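You operate a simulated robot arm through the tools that you are given. There is no shell and no other tool. Be economical: measure what you need, move in short steps, check, and stop when the job is done.

You are at the controls of a simulated robot arm. One attempt, no reset.

Task
Add the tray's tablet to well I of washer 1, set 60 and Prewash, and start Cottons.
Fine: the powder is in well II already; the drawer starts open; shut it before Start; it is left running.
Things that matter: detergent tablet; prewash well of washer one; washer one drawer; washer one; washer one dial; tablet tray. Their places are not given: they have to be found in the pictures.

The check looks at the end state, three seconds after you hand in, the way a careful person would. Anything else that was tipped, shoved, dropped, spilled or broken makes it a failure.

Robot
A 6-joint arm with a two-finger parallel gripper, fixed in place. Base frame: the origin is at the foot of the arm, x ahead of it, y to its left, z up. Lengths are in mm, angles in rad, forces in N, time in s.
With the tool pointing down near the work surface it reaches from about 360 to 760 mm from the base axis. Its first joint turns from -1.152 to 1.152 rad. Payload 2.45 kg.
Tool frame: the origin (TCP) lies between the finger pads and is the grasp point; the fingertips stand 24 mm ahead of it; z points along the fingers, y is the line along which they close. Largest opening 68 mm; finger width 17, thickness 10; the body of the gripper, 40 by 70 mm, starts 41 mm behind the TCP.
Orientation is that of the tool frame in the base frame, as a unit quaternion [x, y, z, w]. With the fingers straight down and closing along the base's y, the tool's x points along the base's -x, its y along +y and its z along -z.

Tools
- The arm moves only by the tool servo_tool. Its argument "rows" is a list of rows, each an object (a shift or turn left out is 0, a gripper value left out holds the last) with "turn": the turn, a rotation vector about the tool's x, y, z in units of 60 degrees (1.0 is 60 degrees), a list of three; "travel": the shift along the tool's x, y, z in units of 300 mm (1.0 is 300 mm), a list of three; "claw": the closure in counts, from 0 (fully open) to 255 (shut). In form: [{"turn": [wx, wy, wz], "travel": [x, y, z], "claw": claw}, ...]. A call has 1 to 20 rows; each row is the pose to reach, as a shift and turn from the pose commanded when the call began, along the tool's axes at that moment. A call with a number of a shift or a turn outside -1 to 1 is refused whole. A row lasts 0.2 s, in which the tool goes at most 50 mm and 0.15 rad; a call with a longer step from one row to the next is refused whole, and so is a gripper value outside its range. Where a pose cannot be reached the arm comes as near as it can. A force on the tool above 40 N (or 10 N above the force at the start of the call, whichever is more), or a blocked arm, ends the call early, and 0.2 s more pass. The fingers move at their own pace (about 108 mm/s each) and stop on an object; they squeeze with about 44 N. The grip force told is the motor's: it shows also when the fingers shut on nothing. Time passes only in rows, and 0.2 s behind the last, so rows that repeat a pose let the fingers close. It gives the time, the measured TCP pose, the force on the tool (base axes), the opening and the grip force at its end, in the units of the frame above (readings bear some noise), and new pictures: "pictures" is both (left out), scene, wrist or none.
- Cameras (640 x 400 px; columns grow to the right, rows downward): "scene" is fixed at [184.3, 427.4, 1454.5]; the picture's right is [-0.60, -0.80, 0.00], its down [-0.57, 0.43, -0.70] and it looks along [0.56, -0.42, -0.71] (base axes); focal length 339 px, centre (320, 200). "wrist" rides on the gripper at [84, 11, -75] in the tool frame; the picture's right is [-0.13, 0.99, 0.00], its down [-0.60, -0.08, -0.79] and it looks along [-0.79, -0.10, 0.61] (tool axes); focal length 251 px, centre (320, 200).
- probe_pixels(camera, pixels): for up to 12 pixels [column, row] of the newest picture of that camera ("zoom" is the newest enlarged one), the place [x, y, z] in the base frame of the surface seen there, good to about 2 mm, but the place of the scene camera against the robot may be out by one fixed shift of up to 18 mm in any direction. No time passes.
- close_up(camera, box): a new picture of the part [left, top, right, bottom] of that camera's present view, enlarged. No time passes.
- hand_in(): hands the job in; it is judged then, once.

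Go step by step. Measure first, check grasps and placings, and put right what went wrong. The budget is 80 turns and 200 pictures, counting those below and the enlarged ones. Unless the task says otherwise, let go and move clear before handing in, and close with one line.

The tools are called after "Emit:" as a command line: name --argument value ..., lists and objects as JSON in quotes. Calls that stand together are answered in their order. servo_tool: Moves the arm, as the interface text tells. Its arguments: {"type":"object","properties":{"rows":{"type":"array","items":{"type":"object","properties":{"turn":{"type":"array","items":{"type":"number"}},"travel":{"type":"array","items":{"type":"number"}},"claw":{"type":"number"}}}},"pictures":{"type":"string","enum":["both","scene","wrist","none"]}},"required":["rows"]} The other tools are called the same way: probe_pixels (camera, pixels) gives the place of the surface under pixels of a picture; close_up (camera, box) takes an enlarged picture of a part of a camera's view; hand_in () hands the job in.

At the start:

```text
t: 0.0
tool_pos: [425.5, 41.9, 1104.5]
ee_rot: [0.001, 1.0, 0.0, 0.0]
contact_force: [-1.4, 0.0, 0.4]
opening: 68.1
grip_force: 0.0
```

scene: 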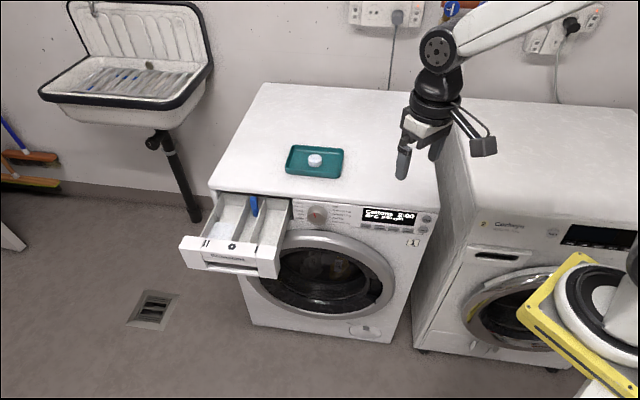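
wrist: 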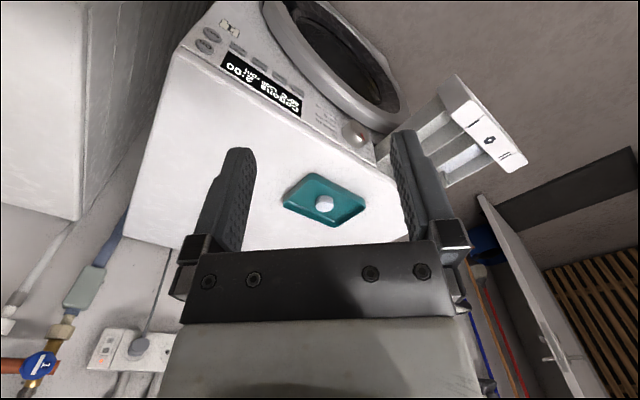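

The scene shows the tray with a tablet near (315,160), the open drawer near (235,235) and the panel near (370,215). I'll enlarge these.

Emit:
close_up --camera "scene" --box '[280, 190, 440, 260]'

Emit:
close_up --camera "scene" --box '[170, 130, 350, 290]'

Emit:
probe_pixels --camera "scene" --pixels '[[315, 158], [315, 167], [290, 174], [338, 177], [318, 216], [390, 215], [426, 218], [426, 231], [365, 228], [380, 229], [396, 230], [408, 231]]'

Emit:
probe_pixels --camera "scene" --pixels '[[210, 245], [270, 262], [232, 264], [222, 225], [246, 235], [270, 225], [254, 205], [230, 210], [278, 210], [183, 240], [280, 248], [286, 203]]'

Emit:
probe_pixels --camera "wrist" --pixels '[[324, 203], [310, 178], [355, 136], [262, 84], [480, 140], [366, 209], [284, 205], [333, 223]]'

```text
4.00 times, centred on (360, 225) of scene
```

zoom: 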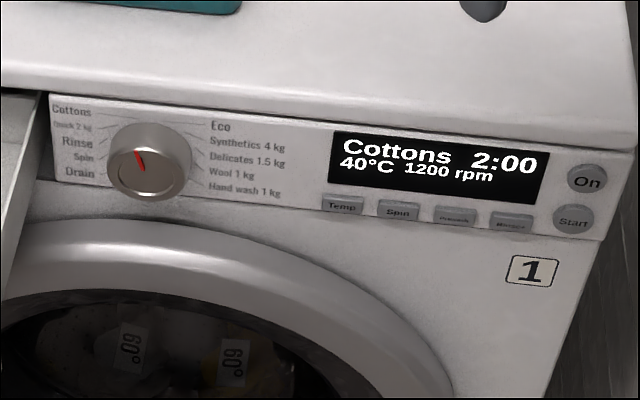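

```text
2.50 times, centred on (260, 210) of scene
```

zoom: 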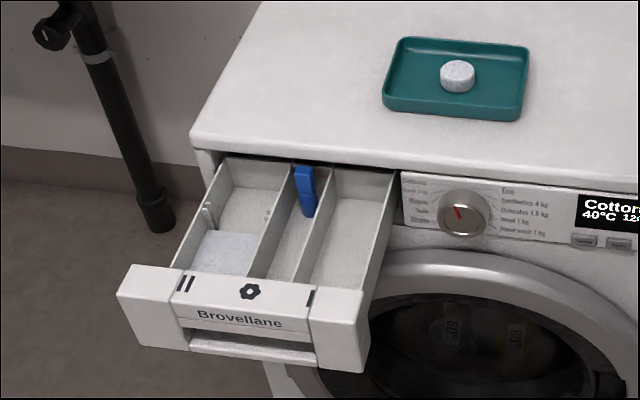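

```text
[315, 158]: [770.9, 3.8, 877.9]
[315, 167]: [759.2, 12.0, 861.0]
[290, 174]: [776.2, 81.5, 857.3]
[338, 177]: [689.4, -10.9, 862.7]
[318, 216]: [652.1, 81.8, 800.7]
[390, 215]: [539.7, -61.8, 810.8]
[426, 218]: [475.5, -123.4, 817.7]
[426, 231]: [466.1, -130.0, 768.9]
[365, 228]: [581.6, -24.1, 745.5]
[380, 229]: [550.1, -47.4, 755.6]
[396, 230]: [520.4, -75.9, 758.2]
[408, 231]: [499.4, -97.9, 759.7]
```

```text
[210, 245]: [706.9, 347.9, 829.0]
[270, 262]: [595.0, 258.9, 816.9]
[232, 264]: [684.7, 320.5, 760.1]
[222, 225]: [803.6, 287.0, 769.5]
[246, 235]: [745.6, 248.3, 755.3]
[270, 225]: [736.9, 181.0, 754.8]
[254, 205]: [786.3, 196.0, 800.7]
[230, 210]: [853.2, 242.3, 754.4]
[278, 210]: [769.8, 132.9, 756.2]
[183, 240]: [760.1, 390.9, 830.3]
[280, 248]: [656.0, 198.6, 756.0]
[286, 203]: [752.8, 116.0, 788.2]
```

```text
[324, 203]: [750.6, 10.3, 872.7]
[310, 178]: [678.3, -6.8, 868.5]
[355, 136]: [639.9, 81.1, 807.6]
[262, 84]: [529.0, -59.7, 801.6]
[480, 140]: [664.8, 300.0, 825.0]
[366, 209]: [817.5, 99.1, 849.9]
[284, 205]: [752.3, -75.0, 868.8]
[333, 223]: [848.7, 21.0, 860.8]
```

Well II (powder) is at left, I at right next to the dial; the display shows Cottons 40°C. I'll measure the panel, the drawer's wells and the tablet through zooms.

Emit:
close_up --camera "scene" --box '[350, 200, 440, 256]'

Emit:
probe_pixels --camera "zoom" --pixels '[[110, 187], [208, 197], [309, 208], [409, 216], [542, 135], [519, 208], [60, 215], [60, 70], [480, 70], [470, 235], [400, 320]]'

Emit:
close_up --camera "wrist" --box '[260, 150, 420, 250]'

Emit:
probe_pixels --camera "zoom" --pixels '[[255, 210], [225, 210], [285, 210], [255, 185], [255, 235], [200, 210], [310, 210], [255, 150], [260, 270]]'

Emit:
close_up --camera "scene" --box '[174, 185, 310, 285]'

```text
7.11 times, centred on (395, 228) of scene
```

zoom: 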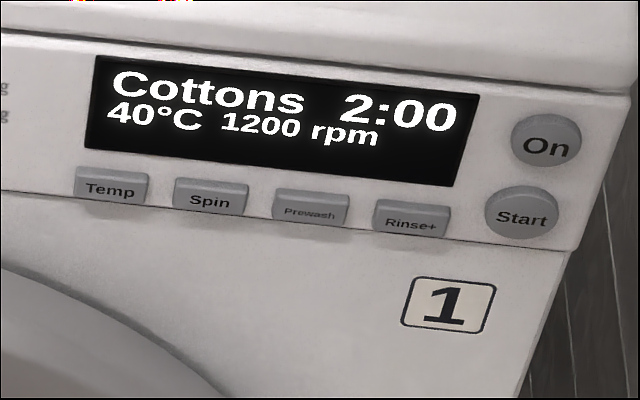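

```text
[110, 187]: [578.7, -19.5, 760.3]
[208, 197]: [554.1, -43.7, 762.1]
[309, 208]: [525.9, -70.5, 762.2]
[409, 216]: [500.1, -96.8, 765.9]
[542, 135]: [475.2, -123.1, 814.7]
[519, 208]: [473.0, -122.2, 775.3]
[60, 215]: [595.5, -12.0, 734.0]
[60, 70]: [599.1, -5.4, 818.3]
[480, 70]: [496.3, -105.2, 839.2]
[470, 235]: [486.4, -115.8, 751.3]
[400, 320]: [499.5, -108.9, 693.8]
```

```text
4.00 times, centred on (340, 200) of wrist
```

zoom: 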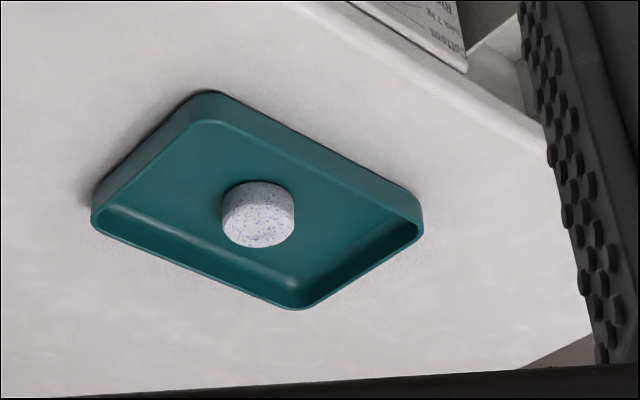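

```text
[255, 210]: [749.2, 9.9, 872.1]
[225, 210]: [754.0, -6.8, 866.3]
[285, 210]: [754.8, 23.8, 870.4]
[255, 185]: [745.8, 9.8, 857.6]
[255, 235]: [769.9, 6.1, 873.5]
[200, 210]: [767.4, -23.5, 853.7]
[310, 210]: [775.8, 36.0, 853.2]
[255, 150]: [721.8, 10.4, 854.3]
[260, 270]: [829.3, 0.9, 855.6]
```

```text
4.00 times, centred on (242, 235) of scene
```

zoom: 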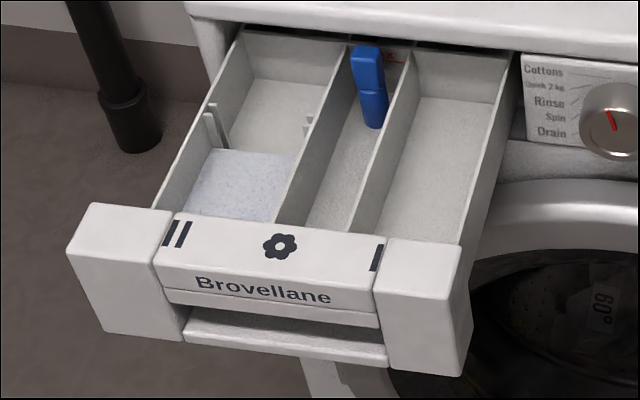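

The drawer wells are clear in the zoom: the right well spans from about (500,60) to (400,235). I'll measure that.

Emit:
probe_pixels --camera "zoom" --pixels '[[440, 140], [405, 215], [455, 105], [425, 190], [400, 150], [408, 80], [480, 180], [520, 70], [360, 200], [300, 240], [380, 255], [462, 262]]'

Emit:
probe_pixels --camera "zoom" --pixels '[[165, 212], [240, 30], [420, 310], [250, 290], [120, 280], [375, 50], [385, 235], [290, 350], [360, 60], [375, 115], [460, 240], [90, 205]]'

Emit:
close_up --camera "wrist" --box '[360, 60, 560, 200]'

```text
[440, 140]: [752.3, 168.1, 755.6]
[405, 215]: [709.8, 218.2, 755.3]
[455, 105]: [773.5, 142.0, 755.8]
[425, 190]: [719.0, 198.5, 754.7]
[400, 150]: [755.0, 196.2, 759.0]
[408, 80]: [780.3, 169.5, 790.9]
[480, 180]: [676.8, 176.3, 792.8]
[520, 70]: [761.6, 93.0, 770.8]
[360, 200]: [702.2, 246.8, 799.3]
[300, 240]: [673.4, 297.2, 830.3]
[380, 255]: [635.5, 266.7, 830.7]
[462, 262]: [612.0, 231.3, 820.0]
```

```text
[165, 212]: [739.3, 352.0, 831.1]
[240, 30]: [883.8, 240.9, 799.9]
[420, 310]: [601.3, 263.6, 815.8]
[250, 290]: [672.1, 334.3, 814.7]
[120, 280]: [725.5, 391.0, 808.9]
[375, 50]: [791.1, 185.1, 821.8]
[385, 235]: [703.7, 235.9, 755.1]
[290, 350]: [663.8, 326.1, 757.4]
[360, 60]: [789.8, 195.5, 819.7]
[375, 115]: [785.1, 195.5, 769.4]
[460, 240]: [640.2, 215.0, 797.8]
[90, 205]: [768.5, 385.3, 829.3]
```

```text
2.86 times, centred on (460, 130) of wrist
```

zoom: 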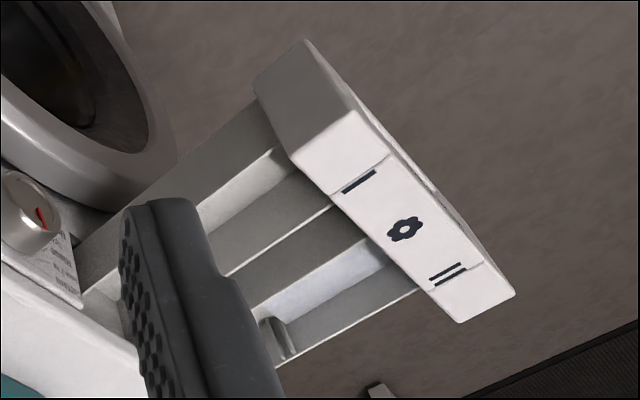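

Well I is about 60 mm wide with its centre near (695,207) and floor z≈755. The washer is turned about 45°. Next I turn the tool 45° and move toward the tablet.

Emit:
servo_tool --rows '[{"travel": [-0.12, -0.013, 0.043], "turn": [0, 0, -0.107]}, {"travel": [-0.24, -0.027, 0.087], "turn": [0, 0, -0.214]}, {"travel": [-0.36, -0.04, 0.13], "turn": [0, 0, -0.321]}, {"travel": [-0.48, -0.053, 0.173], "turn": [0, 0, -0.428]}, {"travel": [-0.6, -0.067, 0.217], "turn": [0, 0, -0.535]}, {"travel": [-0.72, -0.08, 0.26], "turn": [0, 0, -0.642]}, {"travel": [-0.85, -0.1, 0.3], "turn": [0, 0, -0.75]}, {"travel": [-0.95, -0.113, 0.35], "turn": [0, 0, -0.75]}]'

```text
t: 1.8
tool_pos: [712.4, 5.9, 1000.2]
ee_rot: [-0.384, 0.923, 0.0, 0.0]
contact_force: [-0.2, -0.6, -0.7]
opening: 67.7
grip_force: 0.0
```

scene: 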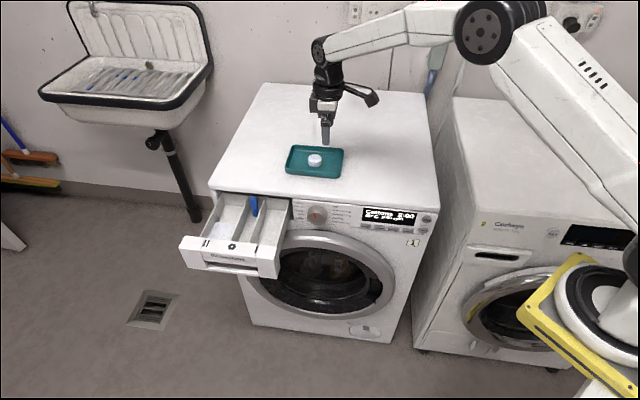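
wrist: 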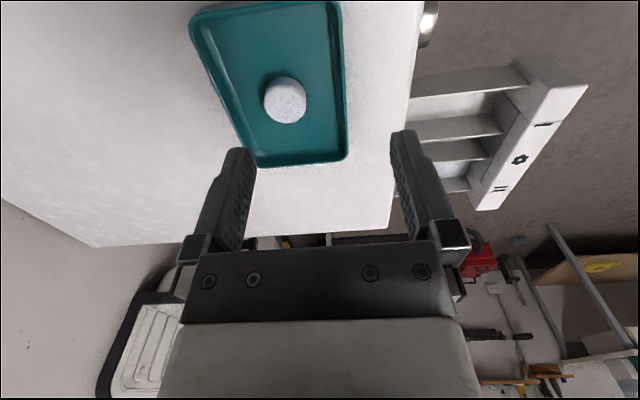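

Orientation is good and the tablet is at wrist (285,100). I'll measure it with the wrist camera, and the drawer points too.

Emit:
close_up --camera "wrist" --box '[180, 0, 360, 180]'

Emit:
probe_pixels --camera "wrist" --pixels '[[287, 106], [268, 103], [303, 100], [287, 120], [285, 82], [282, 75], [250, 100], [232, 100], [343, 100], [320, 150], [205, 20]]'

Emit:
probe_pixels --camera "wrist" --pixels '[[450, 110], [470, 80], [465, 120], [430, 111], [520, 70], [575, 85], [519, 159], [545, 124], [500, 187], [423, 25], [450, 100], [480, 100]]'

```text
2.22 times, centred on (270, 90) of wrist
```

zoom: 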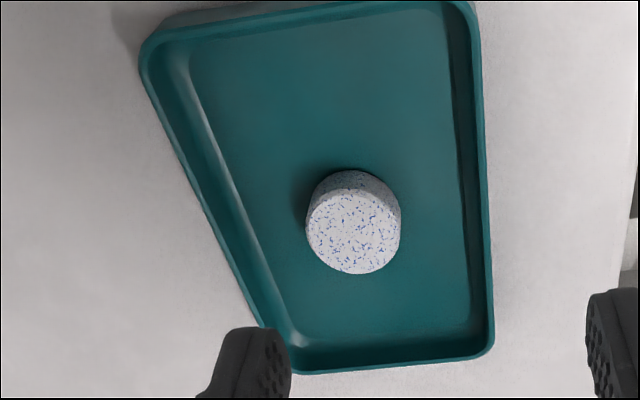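

```text
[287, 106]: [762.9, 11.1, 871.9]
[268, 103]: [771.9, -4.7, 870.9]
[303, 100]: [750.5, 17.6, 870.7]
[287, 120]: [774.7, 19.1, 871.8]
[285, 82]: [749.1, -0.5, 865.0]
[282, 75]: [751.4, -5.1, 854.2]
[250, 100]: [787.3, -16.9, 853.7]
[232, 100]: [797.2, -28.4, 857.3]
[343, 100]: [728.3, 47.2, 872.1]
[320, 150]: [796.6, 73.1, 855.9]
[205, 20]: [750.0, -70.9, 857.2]
```

```text
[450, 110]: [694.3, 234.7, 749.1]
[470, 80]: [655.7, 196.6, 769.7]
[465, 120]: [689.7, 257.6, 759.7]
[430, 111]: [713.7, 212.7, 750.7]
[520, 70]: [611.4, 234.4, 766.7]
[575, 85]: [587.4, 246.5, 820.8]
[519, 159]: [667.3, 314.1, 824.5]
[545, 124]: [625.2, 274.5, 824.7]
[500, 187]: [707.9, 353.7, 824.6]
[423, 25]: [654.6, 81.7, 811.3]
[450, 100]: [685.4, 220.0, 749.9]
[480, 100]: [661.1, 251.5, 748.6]
```

The tablet's centre is at about (763,8), top z 872, tray floor 854. I move above it with fingers partly closed to clear the tray walls.

Emit:
servo_tool --rows '[{"travel": [-0.06, -0.06, 0.08], "claw": 70}, {"travel": [-0.123, -0.124, 0.16], "claw": 70}, {"travel": [-0.123, -0.124, 0.25], "claw": 70}, {"travel": [-0.123, -0.124, 0.25], "claw": 70}]'

```text
t: 2.8
tool_pos: [763.7, 8.6, 925.7]
ee_rot: [-0.383, 0.924, -0.001, 0.0]
contact_force: [-0.6, -0.4, 0.1]
opening: 49.2
grip_force: 0.1
```

scene: 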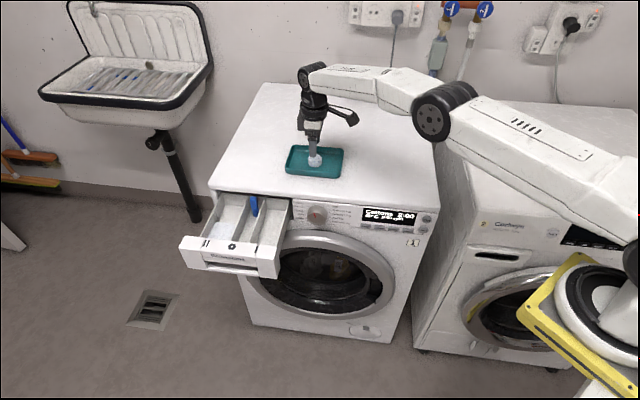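
wrist: 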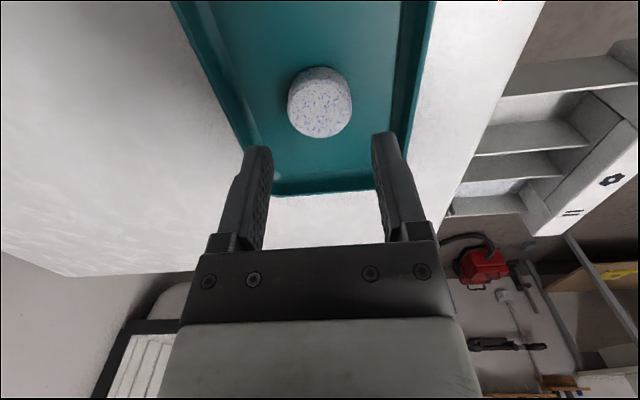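

The tool is over the tablet, centred (column 320 between fingers). Descend to z≈882 and look.

Emit:
servo_tool --rows '[{"travel": [0, 0, 0.05]}, {"travel": [0, 0, 0.1]}, {"travel": [0, 0, 0.143]}, {"travel": [0, 0, 0.143]}]'

```text
t: 3.8
tool_pos: [763.4, 9.0, 882.3]
ee_rot: [-0.382, 0.924, 0.001, -0.001]
contact_force: [0.8, -0.1, -0.6]
opening: 49.1
grip_force: 0.1
```

scene: 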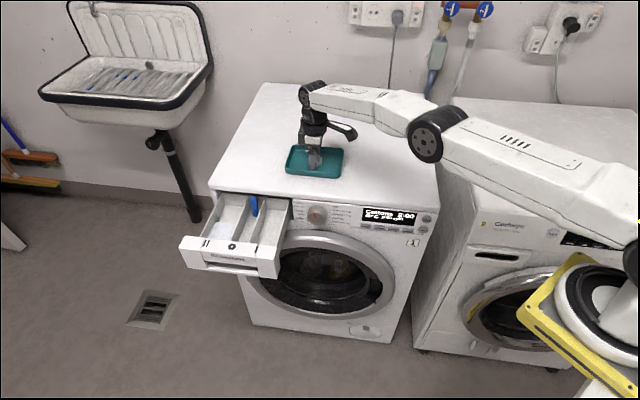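
wrist: 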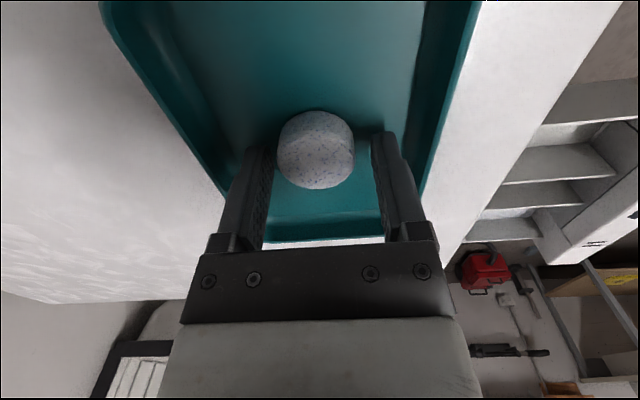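

The tablet sits between the fingertips. Close and lift.

Emit:
servo_tool --rows '[{"claw": 255}, {"claw": 255}, {"claw": 255}, {"travel": [0, 0, -0.05], "claw": 255}, {"travel": [0, 0, -0.15], "claw": 255}, {"travel": [0, 0, -0.25], "claw": 255}]'

```text
t: 5.2
tool_pos: [763.5, 8.4, 957.4]
ee_rot: [-0.383, 0.924, 0.0, -0.001]
contact_force: [-0.5, -0.6, -0.5]
opening: 0.0
grip_force: 23.7
```

scene: 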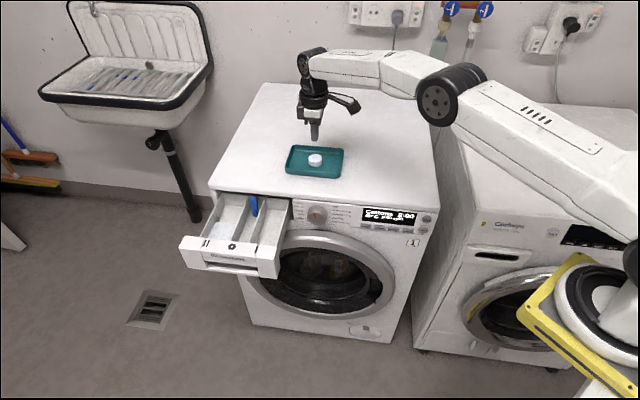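
wrist: 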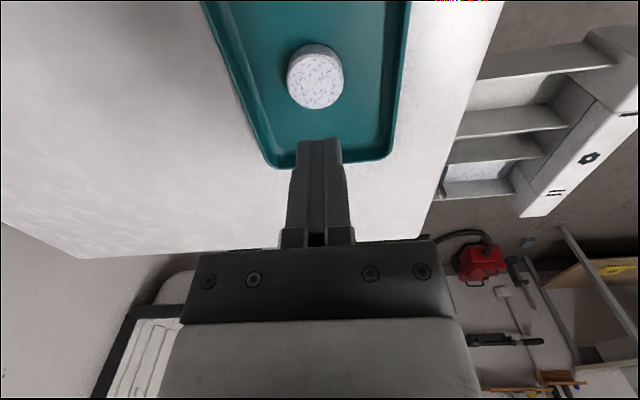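

The fingers shut on nothing (opening 0); the tablet is still in the tray at wrist (316,75). I'll measure again.

Emit:
close_up --camera "wrist" --box '[230, 0, 410, 180]'

Emit:
probe_pixels --camera "wrist" --pixels '[[316, 82], [292, 82], [340, 82], [316, 106], [316, 58], [316, 46], [316, 120], [270, 80], [370, 80]]'

Emit:
probe_pixels --camera "scene" --pixels '[[315, 157], [315, 164], [309, 158], [321, 158], [315, 138]]'

```text
2.22 times, centred on (320, 90) of wrist
```

zoom: 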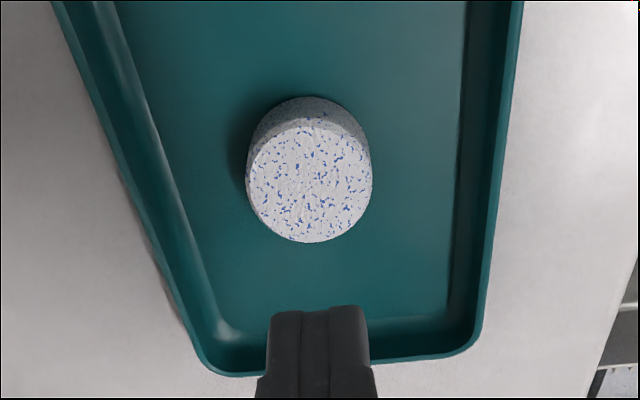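

```text
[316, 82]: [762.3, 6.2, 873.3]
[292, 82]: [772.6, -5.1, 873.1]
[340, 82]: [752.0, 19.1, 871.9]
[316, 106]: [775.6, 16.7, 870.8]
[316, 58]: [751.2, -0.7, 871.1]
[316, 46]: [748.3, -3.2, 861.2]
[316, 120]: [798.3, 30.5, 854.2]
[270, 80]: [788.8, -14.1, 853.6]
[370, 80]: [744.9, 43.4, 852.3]
```

```text
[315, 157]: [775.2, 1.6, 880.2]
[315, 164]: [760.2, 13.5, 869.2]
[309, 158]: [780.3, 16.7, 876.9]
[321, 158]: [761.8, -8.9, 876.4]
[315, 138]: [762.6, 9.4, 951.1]
```

The tablet is unmoved (762.5,7), so it slipped from the tips. I'll retry lower (TCP z≈879.5) and check the grip before lifting.

Emit:
servo_tool --rows '[{"claw": 70}, {"claw": 70, "travel": [0, 0, 0.05]}, {"travel": [0.002, 0, 0.15]}, {"travel": [0.002, 0, 0.22]}, {"travel": [0.002, 0, 0.259]}, {"travel": [0.002, 0, 0.259]}]' --pictures "wrist"

Emit:
servo_tool --rows '[{"claw": 140}, {"claw": 140}, {"claw": 150}, {"claw": 150}]' --pictures "wrist"

```text
t: 6.6
tool_pos: [762.3, 7.0, 878.6]
ee_rot: [-0.383, 0.924, 0.0, 0.001]
contact_force: [0.1, 0.3, -0.2]
opening: 49.3
grip_force: 0.0
```

wrist: 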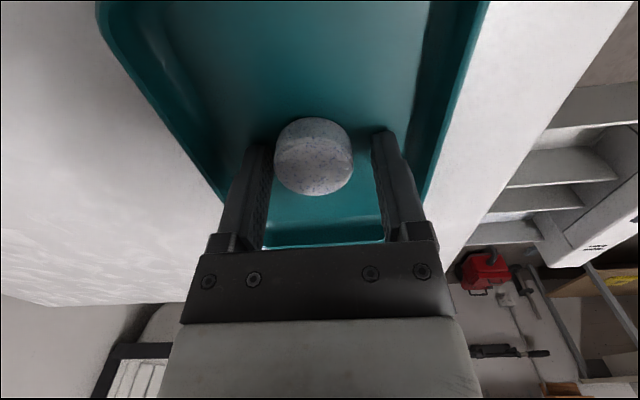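

```text
t: 7.6
tool_pos: [762.6, 8.3, 878.9]
ee_rot: [-0.384, 0.924, 0.0, 0.0]
contact_force: [0.2, -0.9, 0.0]
opening: 35.8
grip_force: 44.2
```

wrist: 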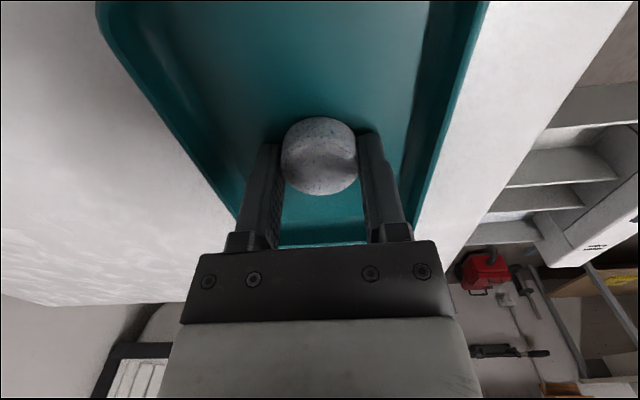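

Now it grips at 35.8 mm with 44 N. Lift slowly.

Emit:
servo_tool --rows '[{"travel": [0, 0, -0.02]}, {"travel": [0, 0, -0.05]}, {"travel": [0, 0, -0.1]}, {"travel": [0, 0, -0.16]}, {"travel": [0, 0, -0.2]}]'

```text
t: 8.8
tool_pos: [762.8, 8.8, 938.4]
ee_rot: [-0.382, 0.924, 0.001, -0.001]
contact_force: [1.1, 0.1, 0.0]
opening: 35.7
grip_force: 44.1
```

scene: 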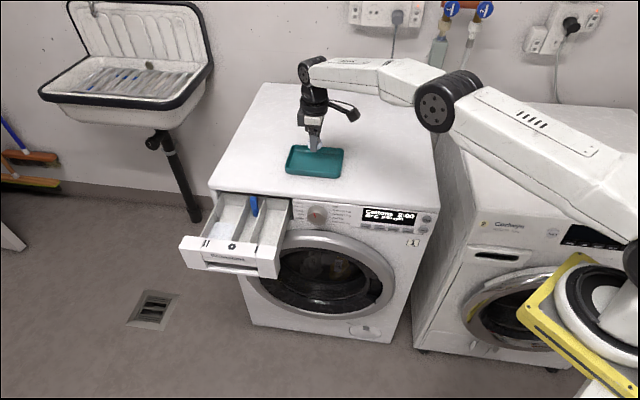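
wrist: 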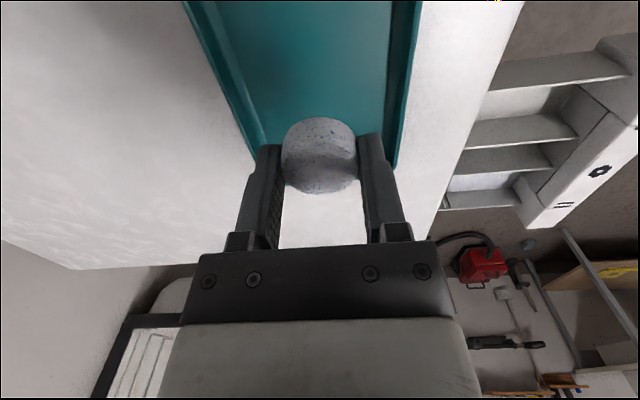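

The tablet is held. Move over well I at (686,214) staying high.

Emit:
servo_tool --rows '[{"travel": [-0.05, 0.11, 0]}, {"travel": [-0.1, 0.22, 0]}, {"travel": [-0.152, 0.333, 0]}, {"travel": [-0.203, 0.444, 0]}, {"travel": [-0.253, 0.555, 0]}, {"travel": [-0.304, 0.667, 0]}, {"travel": [-0.304, 0.667, 0.07]}, {"travel": [-0.304, 0.667, 0.07]}]'

```text
t: 10.6
tool_pos: [685.7, 213.8, 917.7]
ee_rot: [-0.383, 0.924, 0.0, 0.0]
contact_force: [-0.3, 0.1, -0.8]
opening: 35.6
grip_force: 44.1
```

scene: 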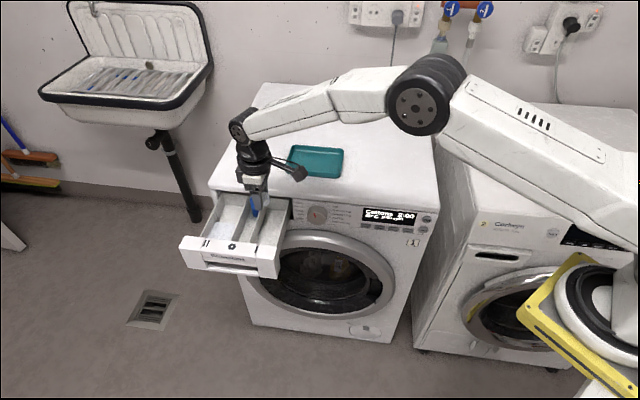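
wrist: 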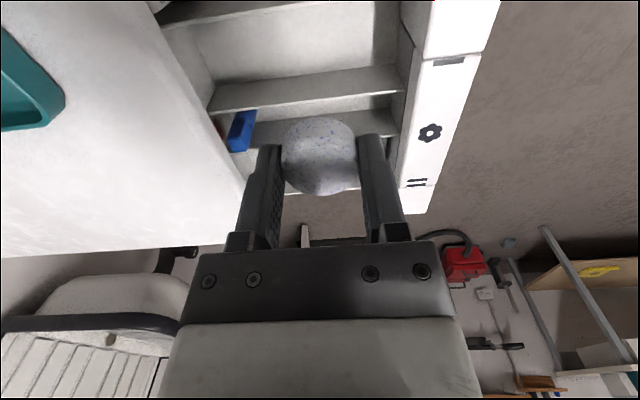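

Over the drawer; I'll measure the walls of the well I (between row ~15 and ~85) before lowering.

Emit:
probe_pixels --camera "wrist" --pixels '[[280, 10], [270, 50], [370, 50], [320, 78], [240, 85], [390, 70], [402, 60], [225, 5], [370, 5], [230, 40], [430, 50], [405, 40]]'

Emit:
close_up --camera "wrist" --box '[140, 0, 500, 225]'

```text
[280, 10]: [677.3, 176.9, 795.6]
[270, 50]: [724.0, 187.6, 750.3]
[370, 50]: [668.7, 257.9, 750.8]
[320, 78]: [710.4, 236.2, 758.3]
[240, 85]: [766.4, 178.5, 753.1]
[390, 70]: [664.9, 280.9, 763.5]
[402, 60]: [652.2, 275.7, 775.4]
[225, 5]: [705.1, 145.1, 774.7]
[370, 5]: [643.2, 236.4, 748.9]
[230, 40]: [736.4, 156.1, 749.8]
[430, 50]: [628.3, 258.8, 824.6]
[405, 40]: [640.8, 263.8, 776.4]
```

```text
1.78 times, centred on (320, 112) of wrist
```

zoom: 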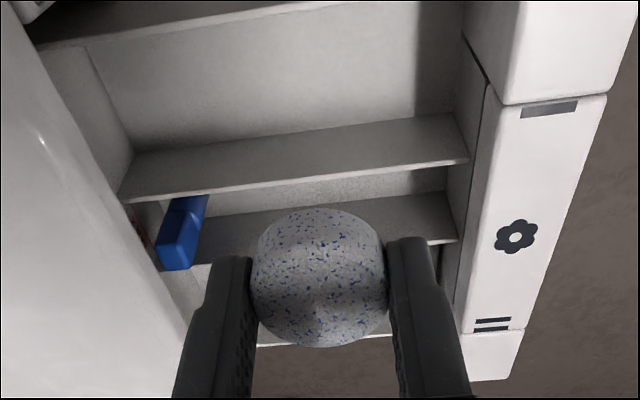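

The tool is centred in the well (s mid ≈ −637, tool −636). Lower to TCP z≈783.

Emit:
servo_tool --rows '[{"travel": [0, 0, 0.08]}, {"travel": [0, 0, 0.16]}, {"travel": [0, 0, 0.24]}, {"travel": [0, 0, 0.32]}, {"travel": [0, 0, 0.4]}, {"travel": [0, 0, 0.45]}, {"travel": [0, 0, 0.45]}]'

```text
t: 12.2
tool_pos: [685.7, 213.4, 783.0]
ee_rot: [-0.383, 0.924, 0.0, -0.001]
contact_force: [0.5, 0.6, 0.1]
opening: 35.8
grip_force: 44.2
```

scene: 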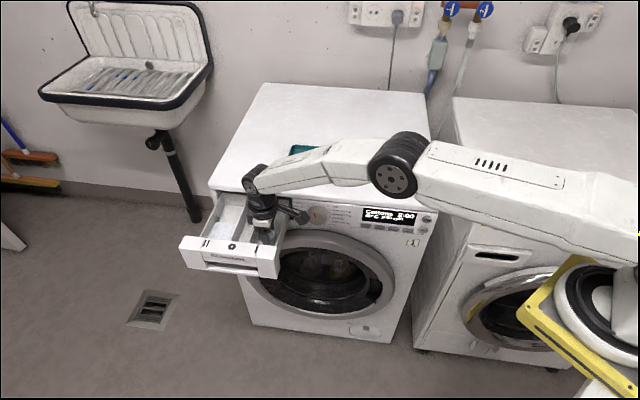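
wrist: 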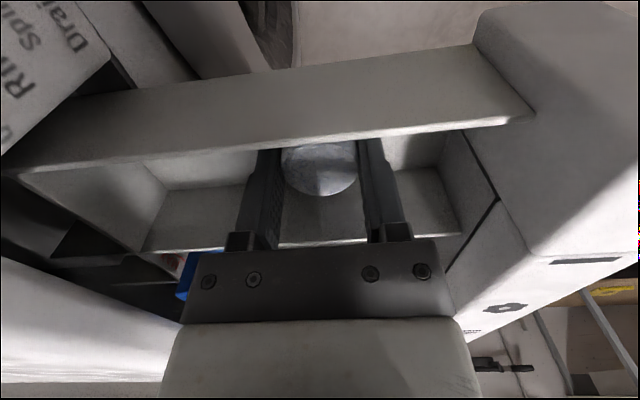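

The tablet is down inside well I. Lower 5 mm more, release and rise.

Emit:
servo_tool --rows '[{"travel": [0, 0, 0.015]}, {"travel": [0, 0, 0.015], "claw": 90}, {"travel": [0, 0, 0.015], "claw": 60}, {"travel": [0, 0, 0.015], "claw": 60}, {"travel": [0, 0, -0.1]}, {"travel": [0, 0, -0.2]}, {"travel": [0, 0, -0.35]}, {"travel": [0, 0, -0.5]}]'

Emit:
close_up --camera "wrist" --box '[140, 0, 500, 225]'

```text
t: 14.0
tool_pos: [686.6, 213.0, 932.5]
ee_rot: [-0.382, 0.924, 0.0, -0.001]
contact_force: [-0.1, 0.5, 0.4]
opening: 52.3
grip_force: 0.1
```

scene: 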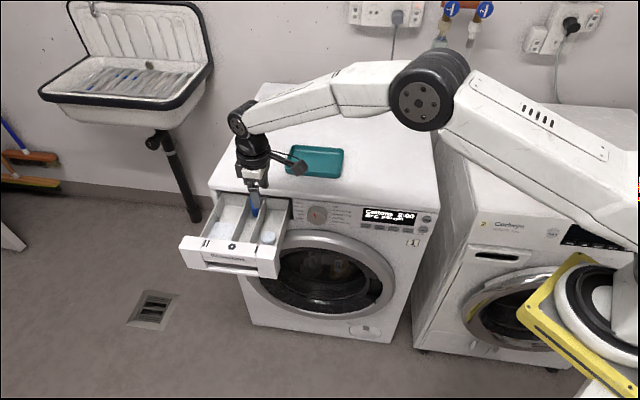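
wrist: 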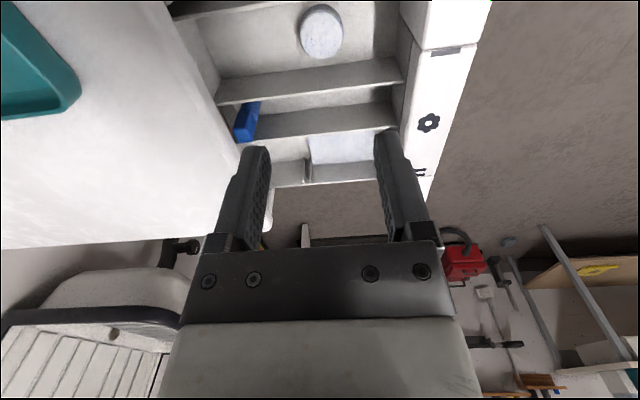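

```text
1.78 times, centred on (320, 112) of wrist
```

zoom: 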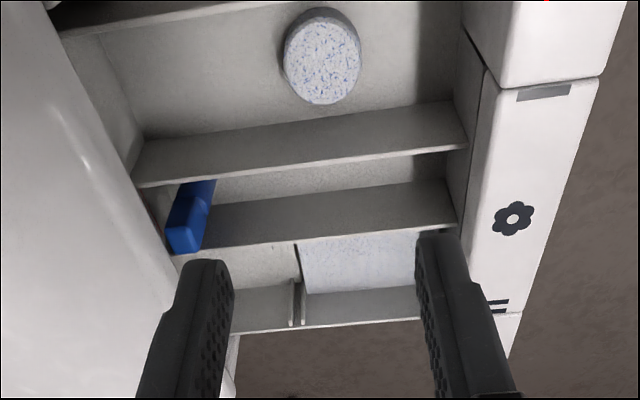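

The tablet lies in well I (wrist 322,30). Next: close fingers, move in front of the drawer and turn the tool so its x faces outward from the washer.

Emit:
servo_tool --rows '[{"travel": [-0.02, 0.06, 0], "turn": [0, 0, 0.125], "claw": 255}, {"travel": [-0.045, 0.12, 0], "turn": [0, 0, 0.25]}, {"travel": [-0.067, 0.18, 0], "turn": [0, 0, 0.375]}, {"travel": [-0.09, 0.24, 0], "turn": [0, 0, 0.5]}, {"travel": [-0.11, 0.3, 0], "turn": [0, 0, 0.625]}, {"travel": [-0.135, 0.36, 0], "turn": [0, 0, 0.75]}, {"travel": [-0.157, 0.42, 0], "turn": [0, 0, 0.875]}, {"travel": [-0.18, 0.48, 0], "turn": [0, 0, 1.0]}]' --pictures "none"

Emit:
servo_tool --rows '[{"turn": [0, 0, 0.125]}, {"turn": [0, 0, 0.25]}, {"turn": [0, 0, 0.375]}, {"turn": [0, 0, 0.5]}, {"turn": [0, 0, 0.5]}]'

```text
t: 15.8
tool_pos: [622.2, 354.4, 932.9]
ee_rot: [0.131, 0.991, 0.001, 0.0]
contact_force: [-0.1, -0.2, -0.7]
opening: 0.0
grip_force: 23.6
```

```text
t: 17.0
tool_pos: [621.3, 353.6, 932.4]
ee_rot: [0.384, 0.924, 0.001, 0.0]
contact_force: [0.7, 0.5, 0.3]
opening: 0.3
grip_force: 23.5
```

scene: 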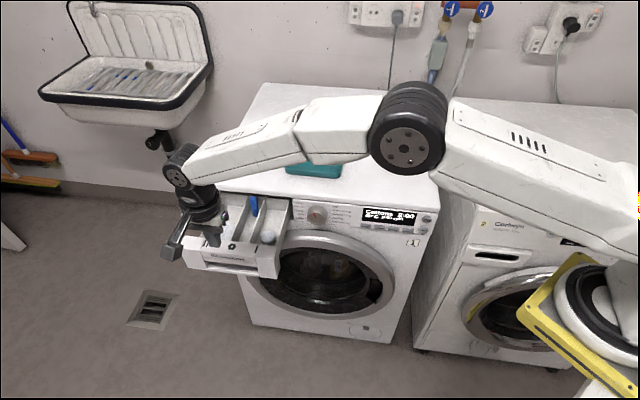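
wrist: 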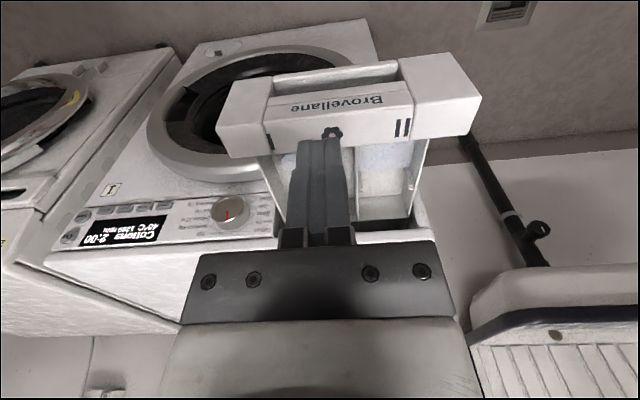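

I'll measure the drawer front face from the wrist view around (340,105) and compare with the tool.

Emit:
probe_pixels --camera "wrist" --pixels '[[345, 103], [300, 108], [390, 98], [245, 95], [440, 75], [330, 120], [340, 80], [250, 140], [440, 120], [350, 92], [333, 134]]'

Emit:
close_up --camera "wrist" --box '[200, 30, 500, 230]'

```text
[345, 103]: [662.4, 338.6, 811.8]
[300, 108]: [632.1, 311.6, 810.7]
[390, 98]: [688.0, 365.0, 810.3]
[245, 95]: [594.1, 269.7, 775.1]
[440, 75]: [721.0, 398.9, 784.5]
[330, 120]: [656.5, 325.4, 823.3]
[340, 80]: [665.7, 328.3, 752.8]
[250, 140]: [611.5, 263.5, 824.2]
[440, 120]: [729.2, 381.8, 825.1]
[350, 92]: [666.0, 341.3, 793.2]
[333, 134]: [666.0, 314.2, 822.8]
```

```text
2.00 times, centred on (350, 130) of wrist
```

zoom: 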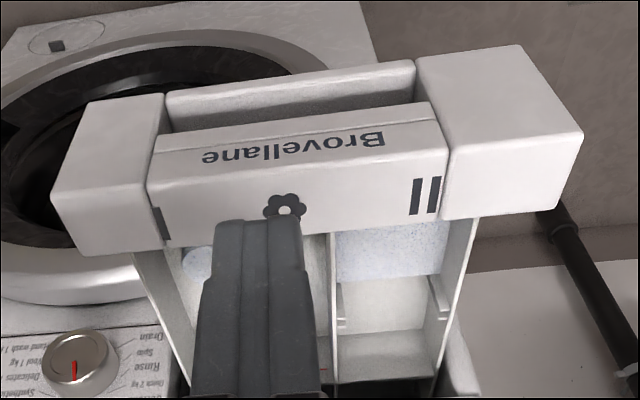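

Front face at d≈−229, z up to 825; the tool's at d≈−189, clear of it. Lower to TCP 822.

Emit:
servo_tool --rows '[{"travel": [0, 0, 0.1]}, {"travel": [0, 0, 0.2]}, {"travel": [0, 0, 0.3]}, {"travel": [0, 0, 0.367]}, {"travel": [-0.06, 0, 0.367]}, {"travel": [-0.12, 0, 0.367]}, {"travel": [-0.18, 0, 0.367]}, {"travel": [-0.24, 0, 0.367]}]'

```text
t: 18.8
tool_pos: [674.9, 301.4, 822.9]
ee_rot: [0.383, 0.924, 0.0, 0.0]
contact_force: [0.8, 0.4, -0.1]
opening: 0.3
grip_force: 23.2
```

scene: 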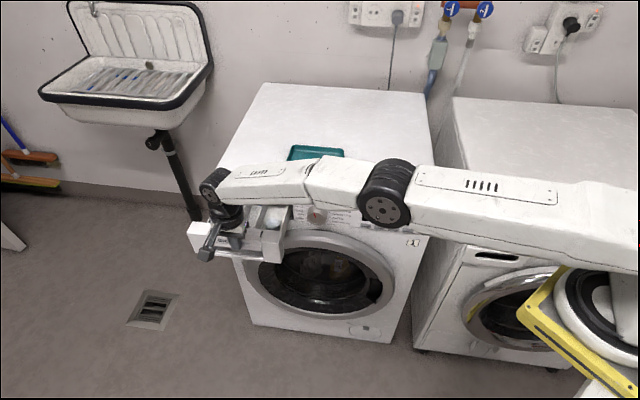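
wrist: 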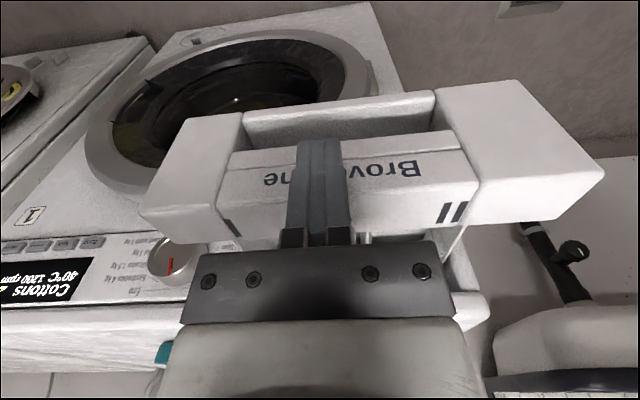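

The drawer slides freely. Full closing at this spot would be out of reach, so I back off, shift 75 mm right onto the right block, and push on.

Emit:
servo_tool --rows '[{"travel": [0.08, 0, 0]}, {"travel": [0.08, -0.12, 0]}, {"travel": [0.08, -0.25, 0]}, {"travel": [0.03, -0.25, 0]}, {"travel": [-0.03, -0.25, 0]}, {"travel": [-0.09, -0.25, 0]}, {"travel": [-0.15, -0.25, 0]}, {"travel": [-0.21, -0.25, 0]}, {"travel": [-0.27, -0.25, 0]}, {"travel": [-0.33, -0.25, 0]}]'

```text
t: 21.0
tool_pos: [690.6, 180.0, 823.1]
ee_rot: [0.383, 0.924, 0.0, 0.0]
contact_force: [-0.2, 0.7, 0.9]
opening: 0.0
grip_force: 23.3
```

scene: 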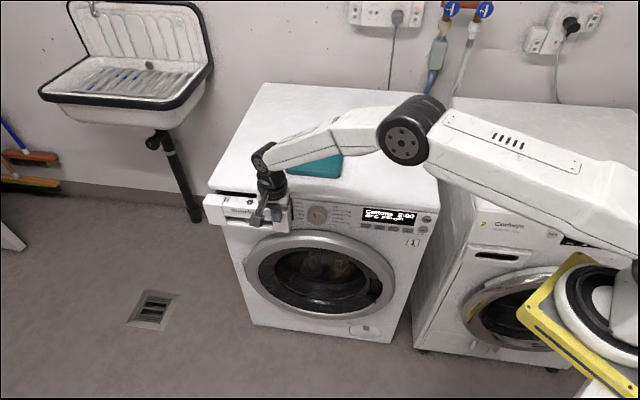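
wrist: 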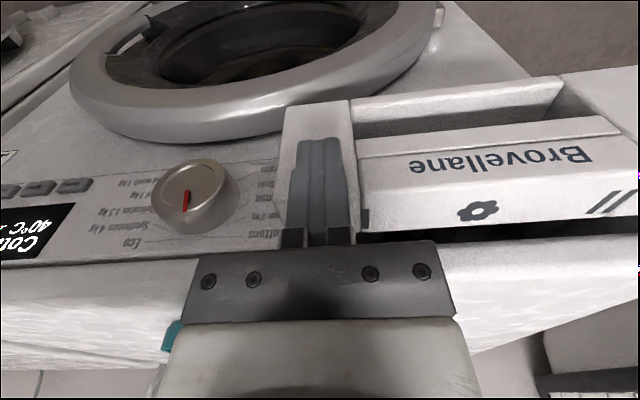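

Drawer nearly closed; keep pushing in smaller steps.

Emit:
servo_tool --rows '[{"travel": [-0.04, 0, 0]}, {"travel": [-0.08, 0, 0]}, {"travel": [-0.1, 0, 0]}, {"travel": [-0.12, 0, 0]}, {"travel": [-0.14, 0, 0]}]'

Emit:
close_up --camera "scene" --box '[180, 160, 340, 260]'

```text
t: 22.2
tool_pos: [719.8, 150.3, 822.4]
ee_rot: [0.383, 0.924, 0.001, 0.0]
contact_force: [1.3, 0.6, -1.2]
opening: 0.1
grip_force: 23.3
```

scene: 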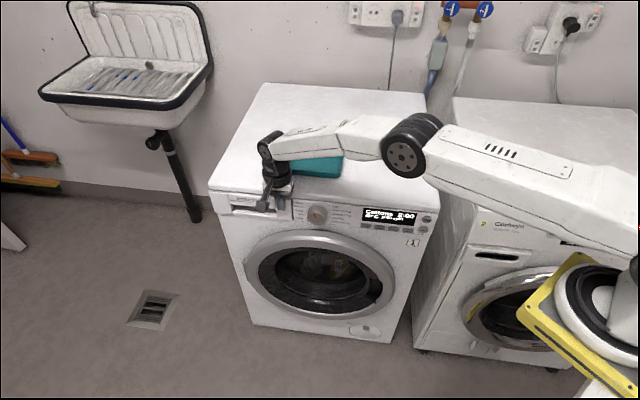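
wrist: 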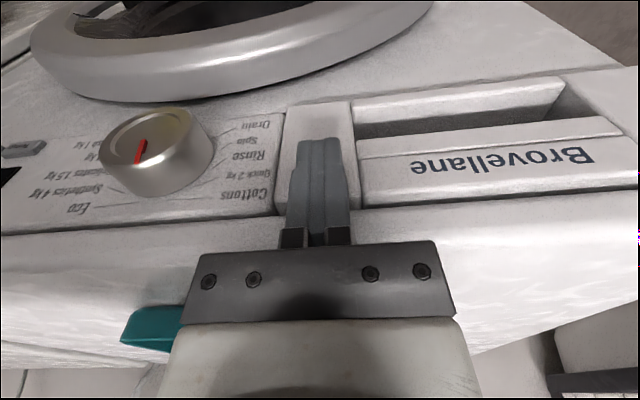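

```text
4.00 times, centred on (260, 210) of scene
```

zoom: 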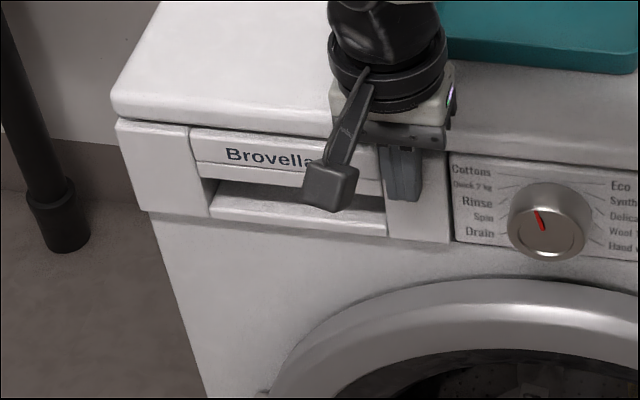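

Nearly flush; compare block face and panel plane depths.

Emit:
probe_pixels --camera "wrist" --pixels '[[260, 150], [260, 170], [240, 120], [295, 130], [340, 115], [400, 150], [590, 170], [600, 140], [640, 90]]'

Emit:
servo_tool --rows '[{"travel": [-0.01, 0, 0]}, {"travel": [-0.02, 0, 0]}, {"travel": [-0.03, 0, 0]}, {"travel": [-0.04, 0, 0]}, {"travel": [-0.05, 0, 0]}]' --pictures "wrist"

```text
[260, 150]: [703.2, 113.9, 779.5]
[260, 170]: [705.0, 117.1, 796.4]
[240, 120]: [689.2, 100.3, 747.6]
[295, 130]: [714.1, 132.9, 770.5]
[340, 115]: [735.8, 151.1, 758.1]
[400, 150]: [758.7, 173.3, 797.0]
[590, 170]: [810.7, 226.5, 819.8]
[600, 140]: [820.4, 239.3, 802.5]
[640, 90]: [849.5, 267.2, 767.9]
```

```text
t: 23.2
tool_pos: [724.5, 147.0, 821.8]
ee_rot: [0.382, 0.924, -0.002, -0.006]
contact_force: [-3.0, 3.4, 0.8]
opening: 0.2
grip_force: 23.5
stopped in row 5: the force on the tool passed its limit (the readings are from after the stop); the commanded pose is now the measured one
```

wrist: 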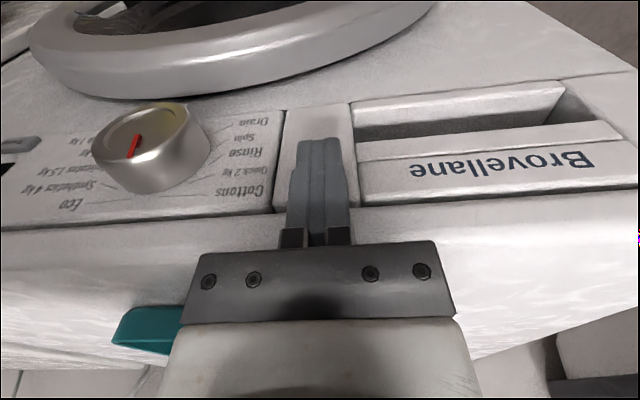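

The drawer hit its stop flush with the panel. Back off, move in front of the buttons and tilt the tool 45° toward the panel.

Emit:
servo_tool --rows '[{"travel": [0.13, 0, 0]}, {"travel": [0.26, 0, 0]}, {"travel": [0.36, -0.1, 0], "turn": [0, -0.12, 0]}, {"travel": [0.4, -0.22, 0], "turn": [0, -0.24, 0]}, {"travel": [0.4, -0.36, 0], "turn": [0, -0.36, 0]}, {"travel": [0.4, -0.5, 0], "turn": [0, -0.48, 0]}, {"travel": [0.4, -0.64, 0], "turn": [0, -0.6, 0]}, {"travel": [0.4, -0.78, 0], "turn": [0, -0.72, 0]}, {"travel": [0.4, -0.9, 0.05], "turn": [0, -0.75, 0]}, {"travel": [0.4, -0.9, 0.05], "turn": [0, -0.75, 0]}]'

```text
t: 25.4
tool_pos: [499.8, 64.3, 836.3]
ee_rot: [0.351, 0.857, -0.15, 0.346]
contact_force: [0.1, -0.3, 0.0]
opening: 0.2
grip_force: 24.2
out of reach, approached as far as the arm can: row 8, 9, 10
```

scene: 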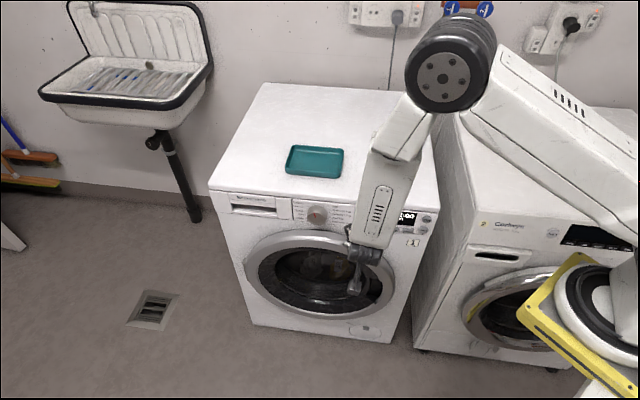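
wrist: 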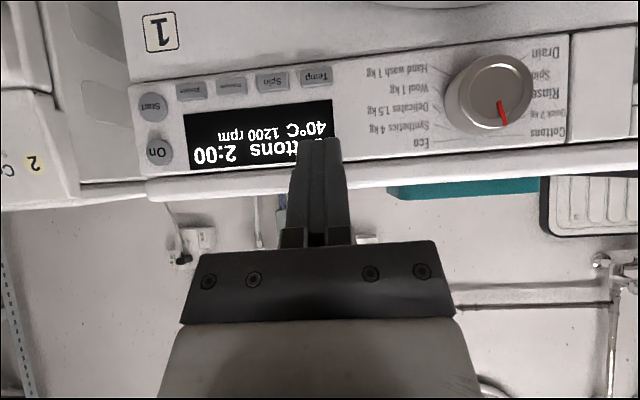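

Excellent view of the panel: Temp (316,77), Prewash (231,86), Start (152,107). Measure these.

Emit:
close_up --camera "wrist" --box '[120, 40, 360, 190]'

Emit:
probe_pixels --camera "wrist" --pixels '[[316, 77], [273, 81], [231, 86], [191, 90], [152, 107], [159, 151], [340, 90], [345, 65], [300, 60], [400, 170], [250, 188], [500, 90]]'

Emit:
close_up --camera "wrist" --box '[400, 30, 600, 155]'

```text
2.67 times, centred on (240, 115) of wrist
```

zoom: 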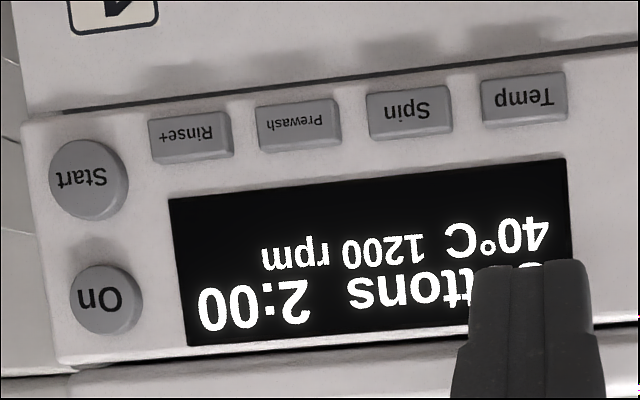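

```text
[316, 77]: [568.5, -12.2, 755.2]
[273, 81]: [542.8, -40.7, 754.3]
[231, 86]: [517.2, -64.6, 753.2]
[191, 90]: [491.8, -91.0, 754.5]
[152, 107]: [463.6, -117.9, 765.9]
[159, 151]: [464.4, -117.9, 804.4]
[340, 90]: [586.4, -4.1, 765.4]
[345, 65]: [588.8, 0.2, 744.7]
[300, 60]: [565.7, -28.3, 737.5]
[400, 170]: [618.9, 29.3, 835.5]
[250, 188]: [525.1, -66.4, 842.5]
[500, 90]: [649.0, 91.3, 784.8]
```

```text
3.20 times, centred on (500, 92) of wrist
```

zoom: 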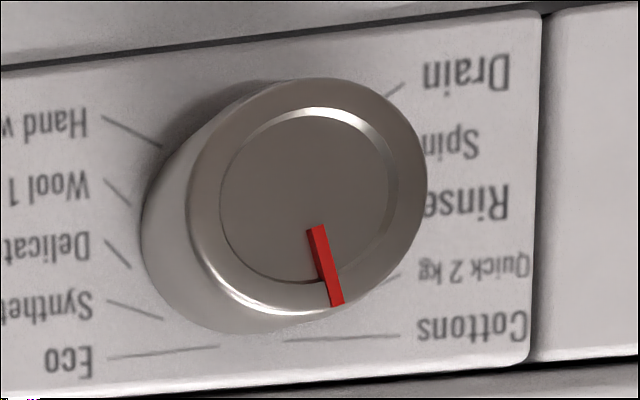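

Dial is at Cottons already. Buttons: Temp (568.5,−12,755), Prewash (517,−65,753), Start (464,−118,766). I approach Temp along the tool axis, checking where the commanded pose lies.

Emit:
servo_tool --rows '[{"travel": [0, 0, 0.07]}, {"travel": [0, 0, 0.14]}, {"travel": [0, 0, 0.19]}, {"travel": [0, 0, 0.19]}]'

```text
t: 26.4
tool_pos: [530.5, 39.4, 797.8]
ee_rot: [0.351, 0.857, -0.149, 0.346]
contact_force: [-0.1, -0.6, 0.6]
opening: 0.0
grip_force: 24.0
out of reach, approached as far as the arm can: row 1, 2, 3, 4
```

scene: 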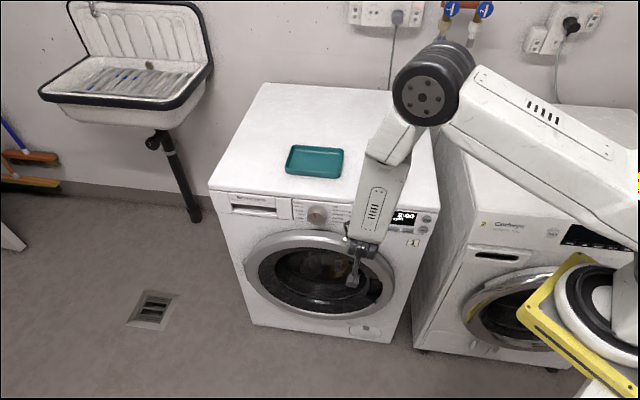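
wrist: 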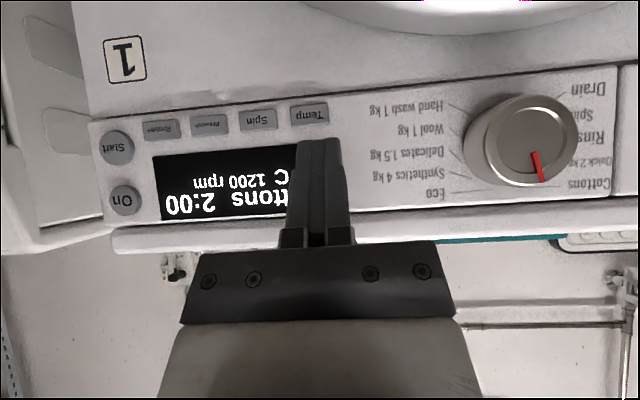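

I'll reduce tilt to 30° to stay inside the workspace.

Emit:
servo_tool --rows '[{"turn": [0, 0.125, 0]}, {"turn": [0, 0.25, 0]}, {"turn": [0, 0.25, 0]}]' --pictures "none"

```text
t: 27.2
tool_pos: [529.7, 38.4, 797.1]
ee_rot: [0.368, 0.895, -0.099, 0.232]
contact_force: [0.5, 1.0, -0.3]
opening: 0.0
grip_force: 23.3
```

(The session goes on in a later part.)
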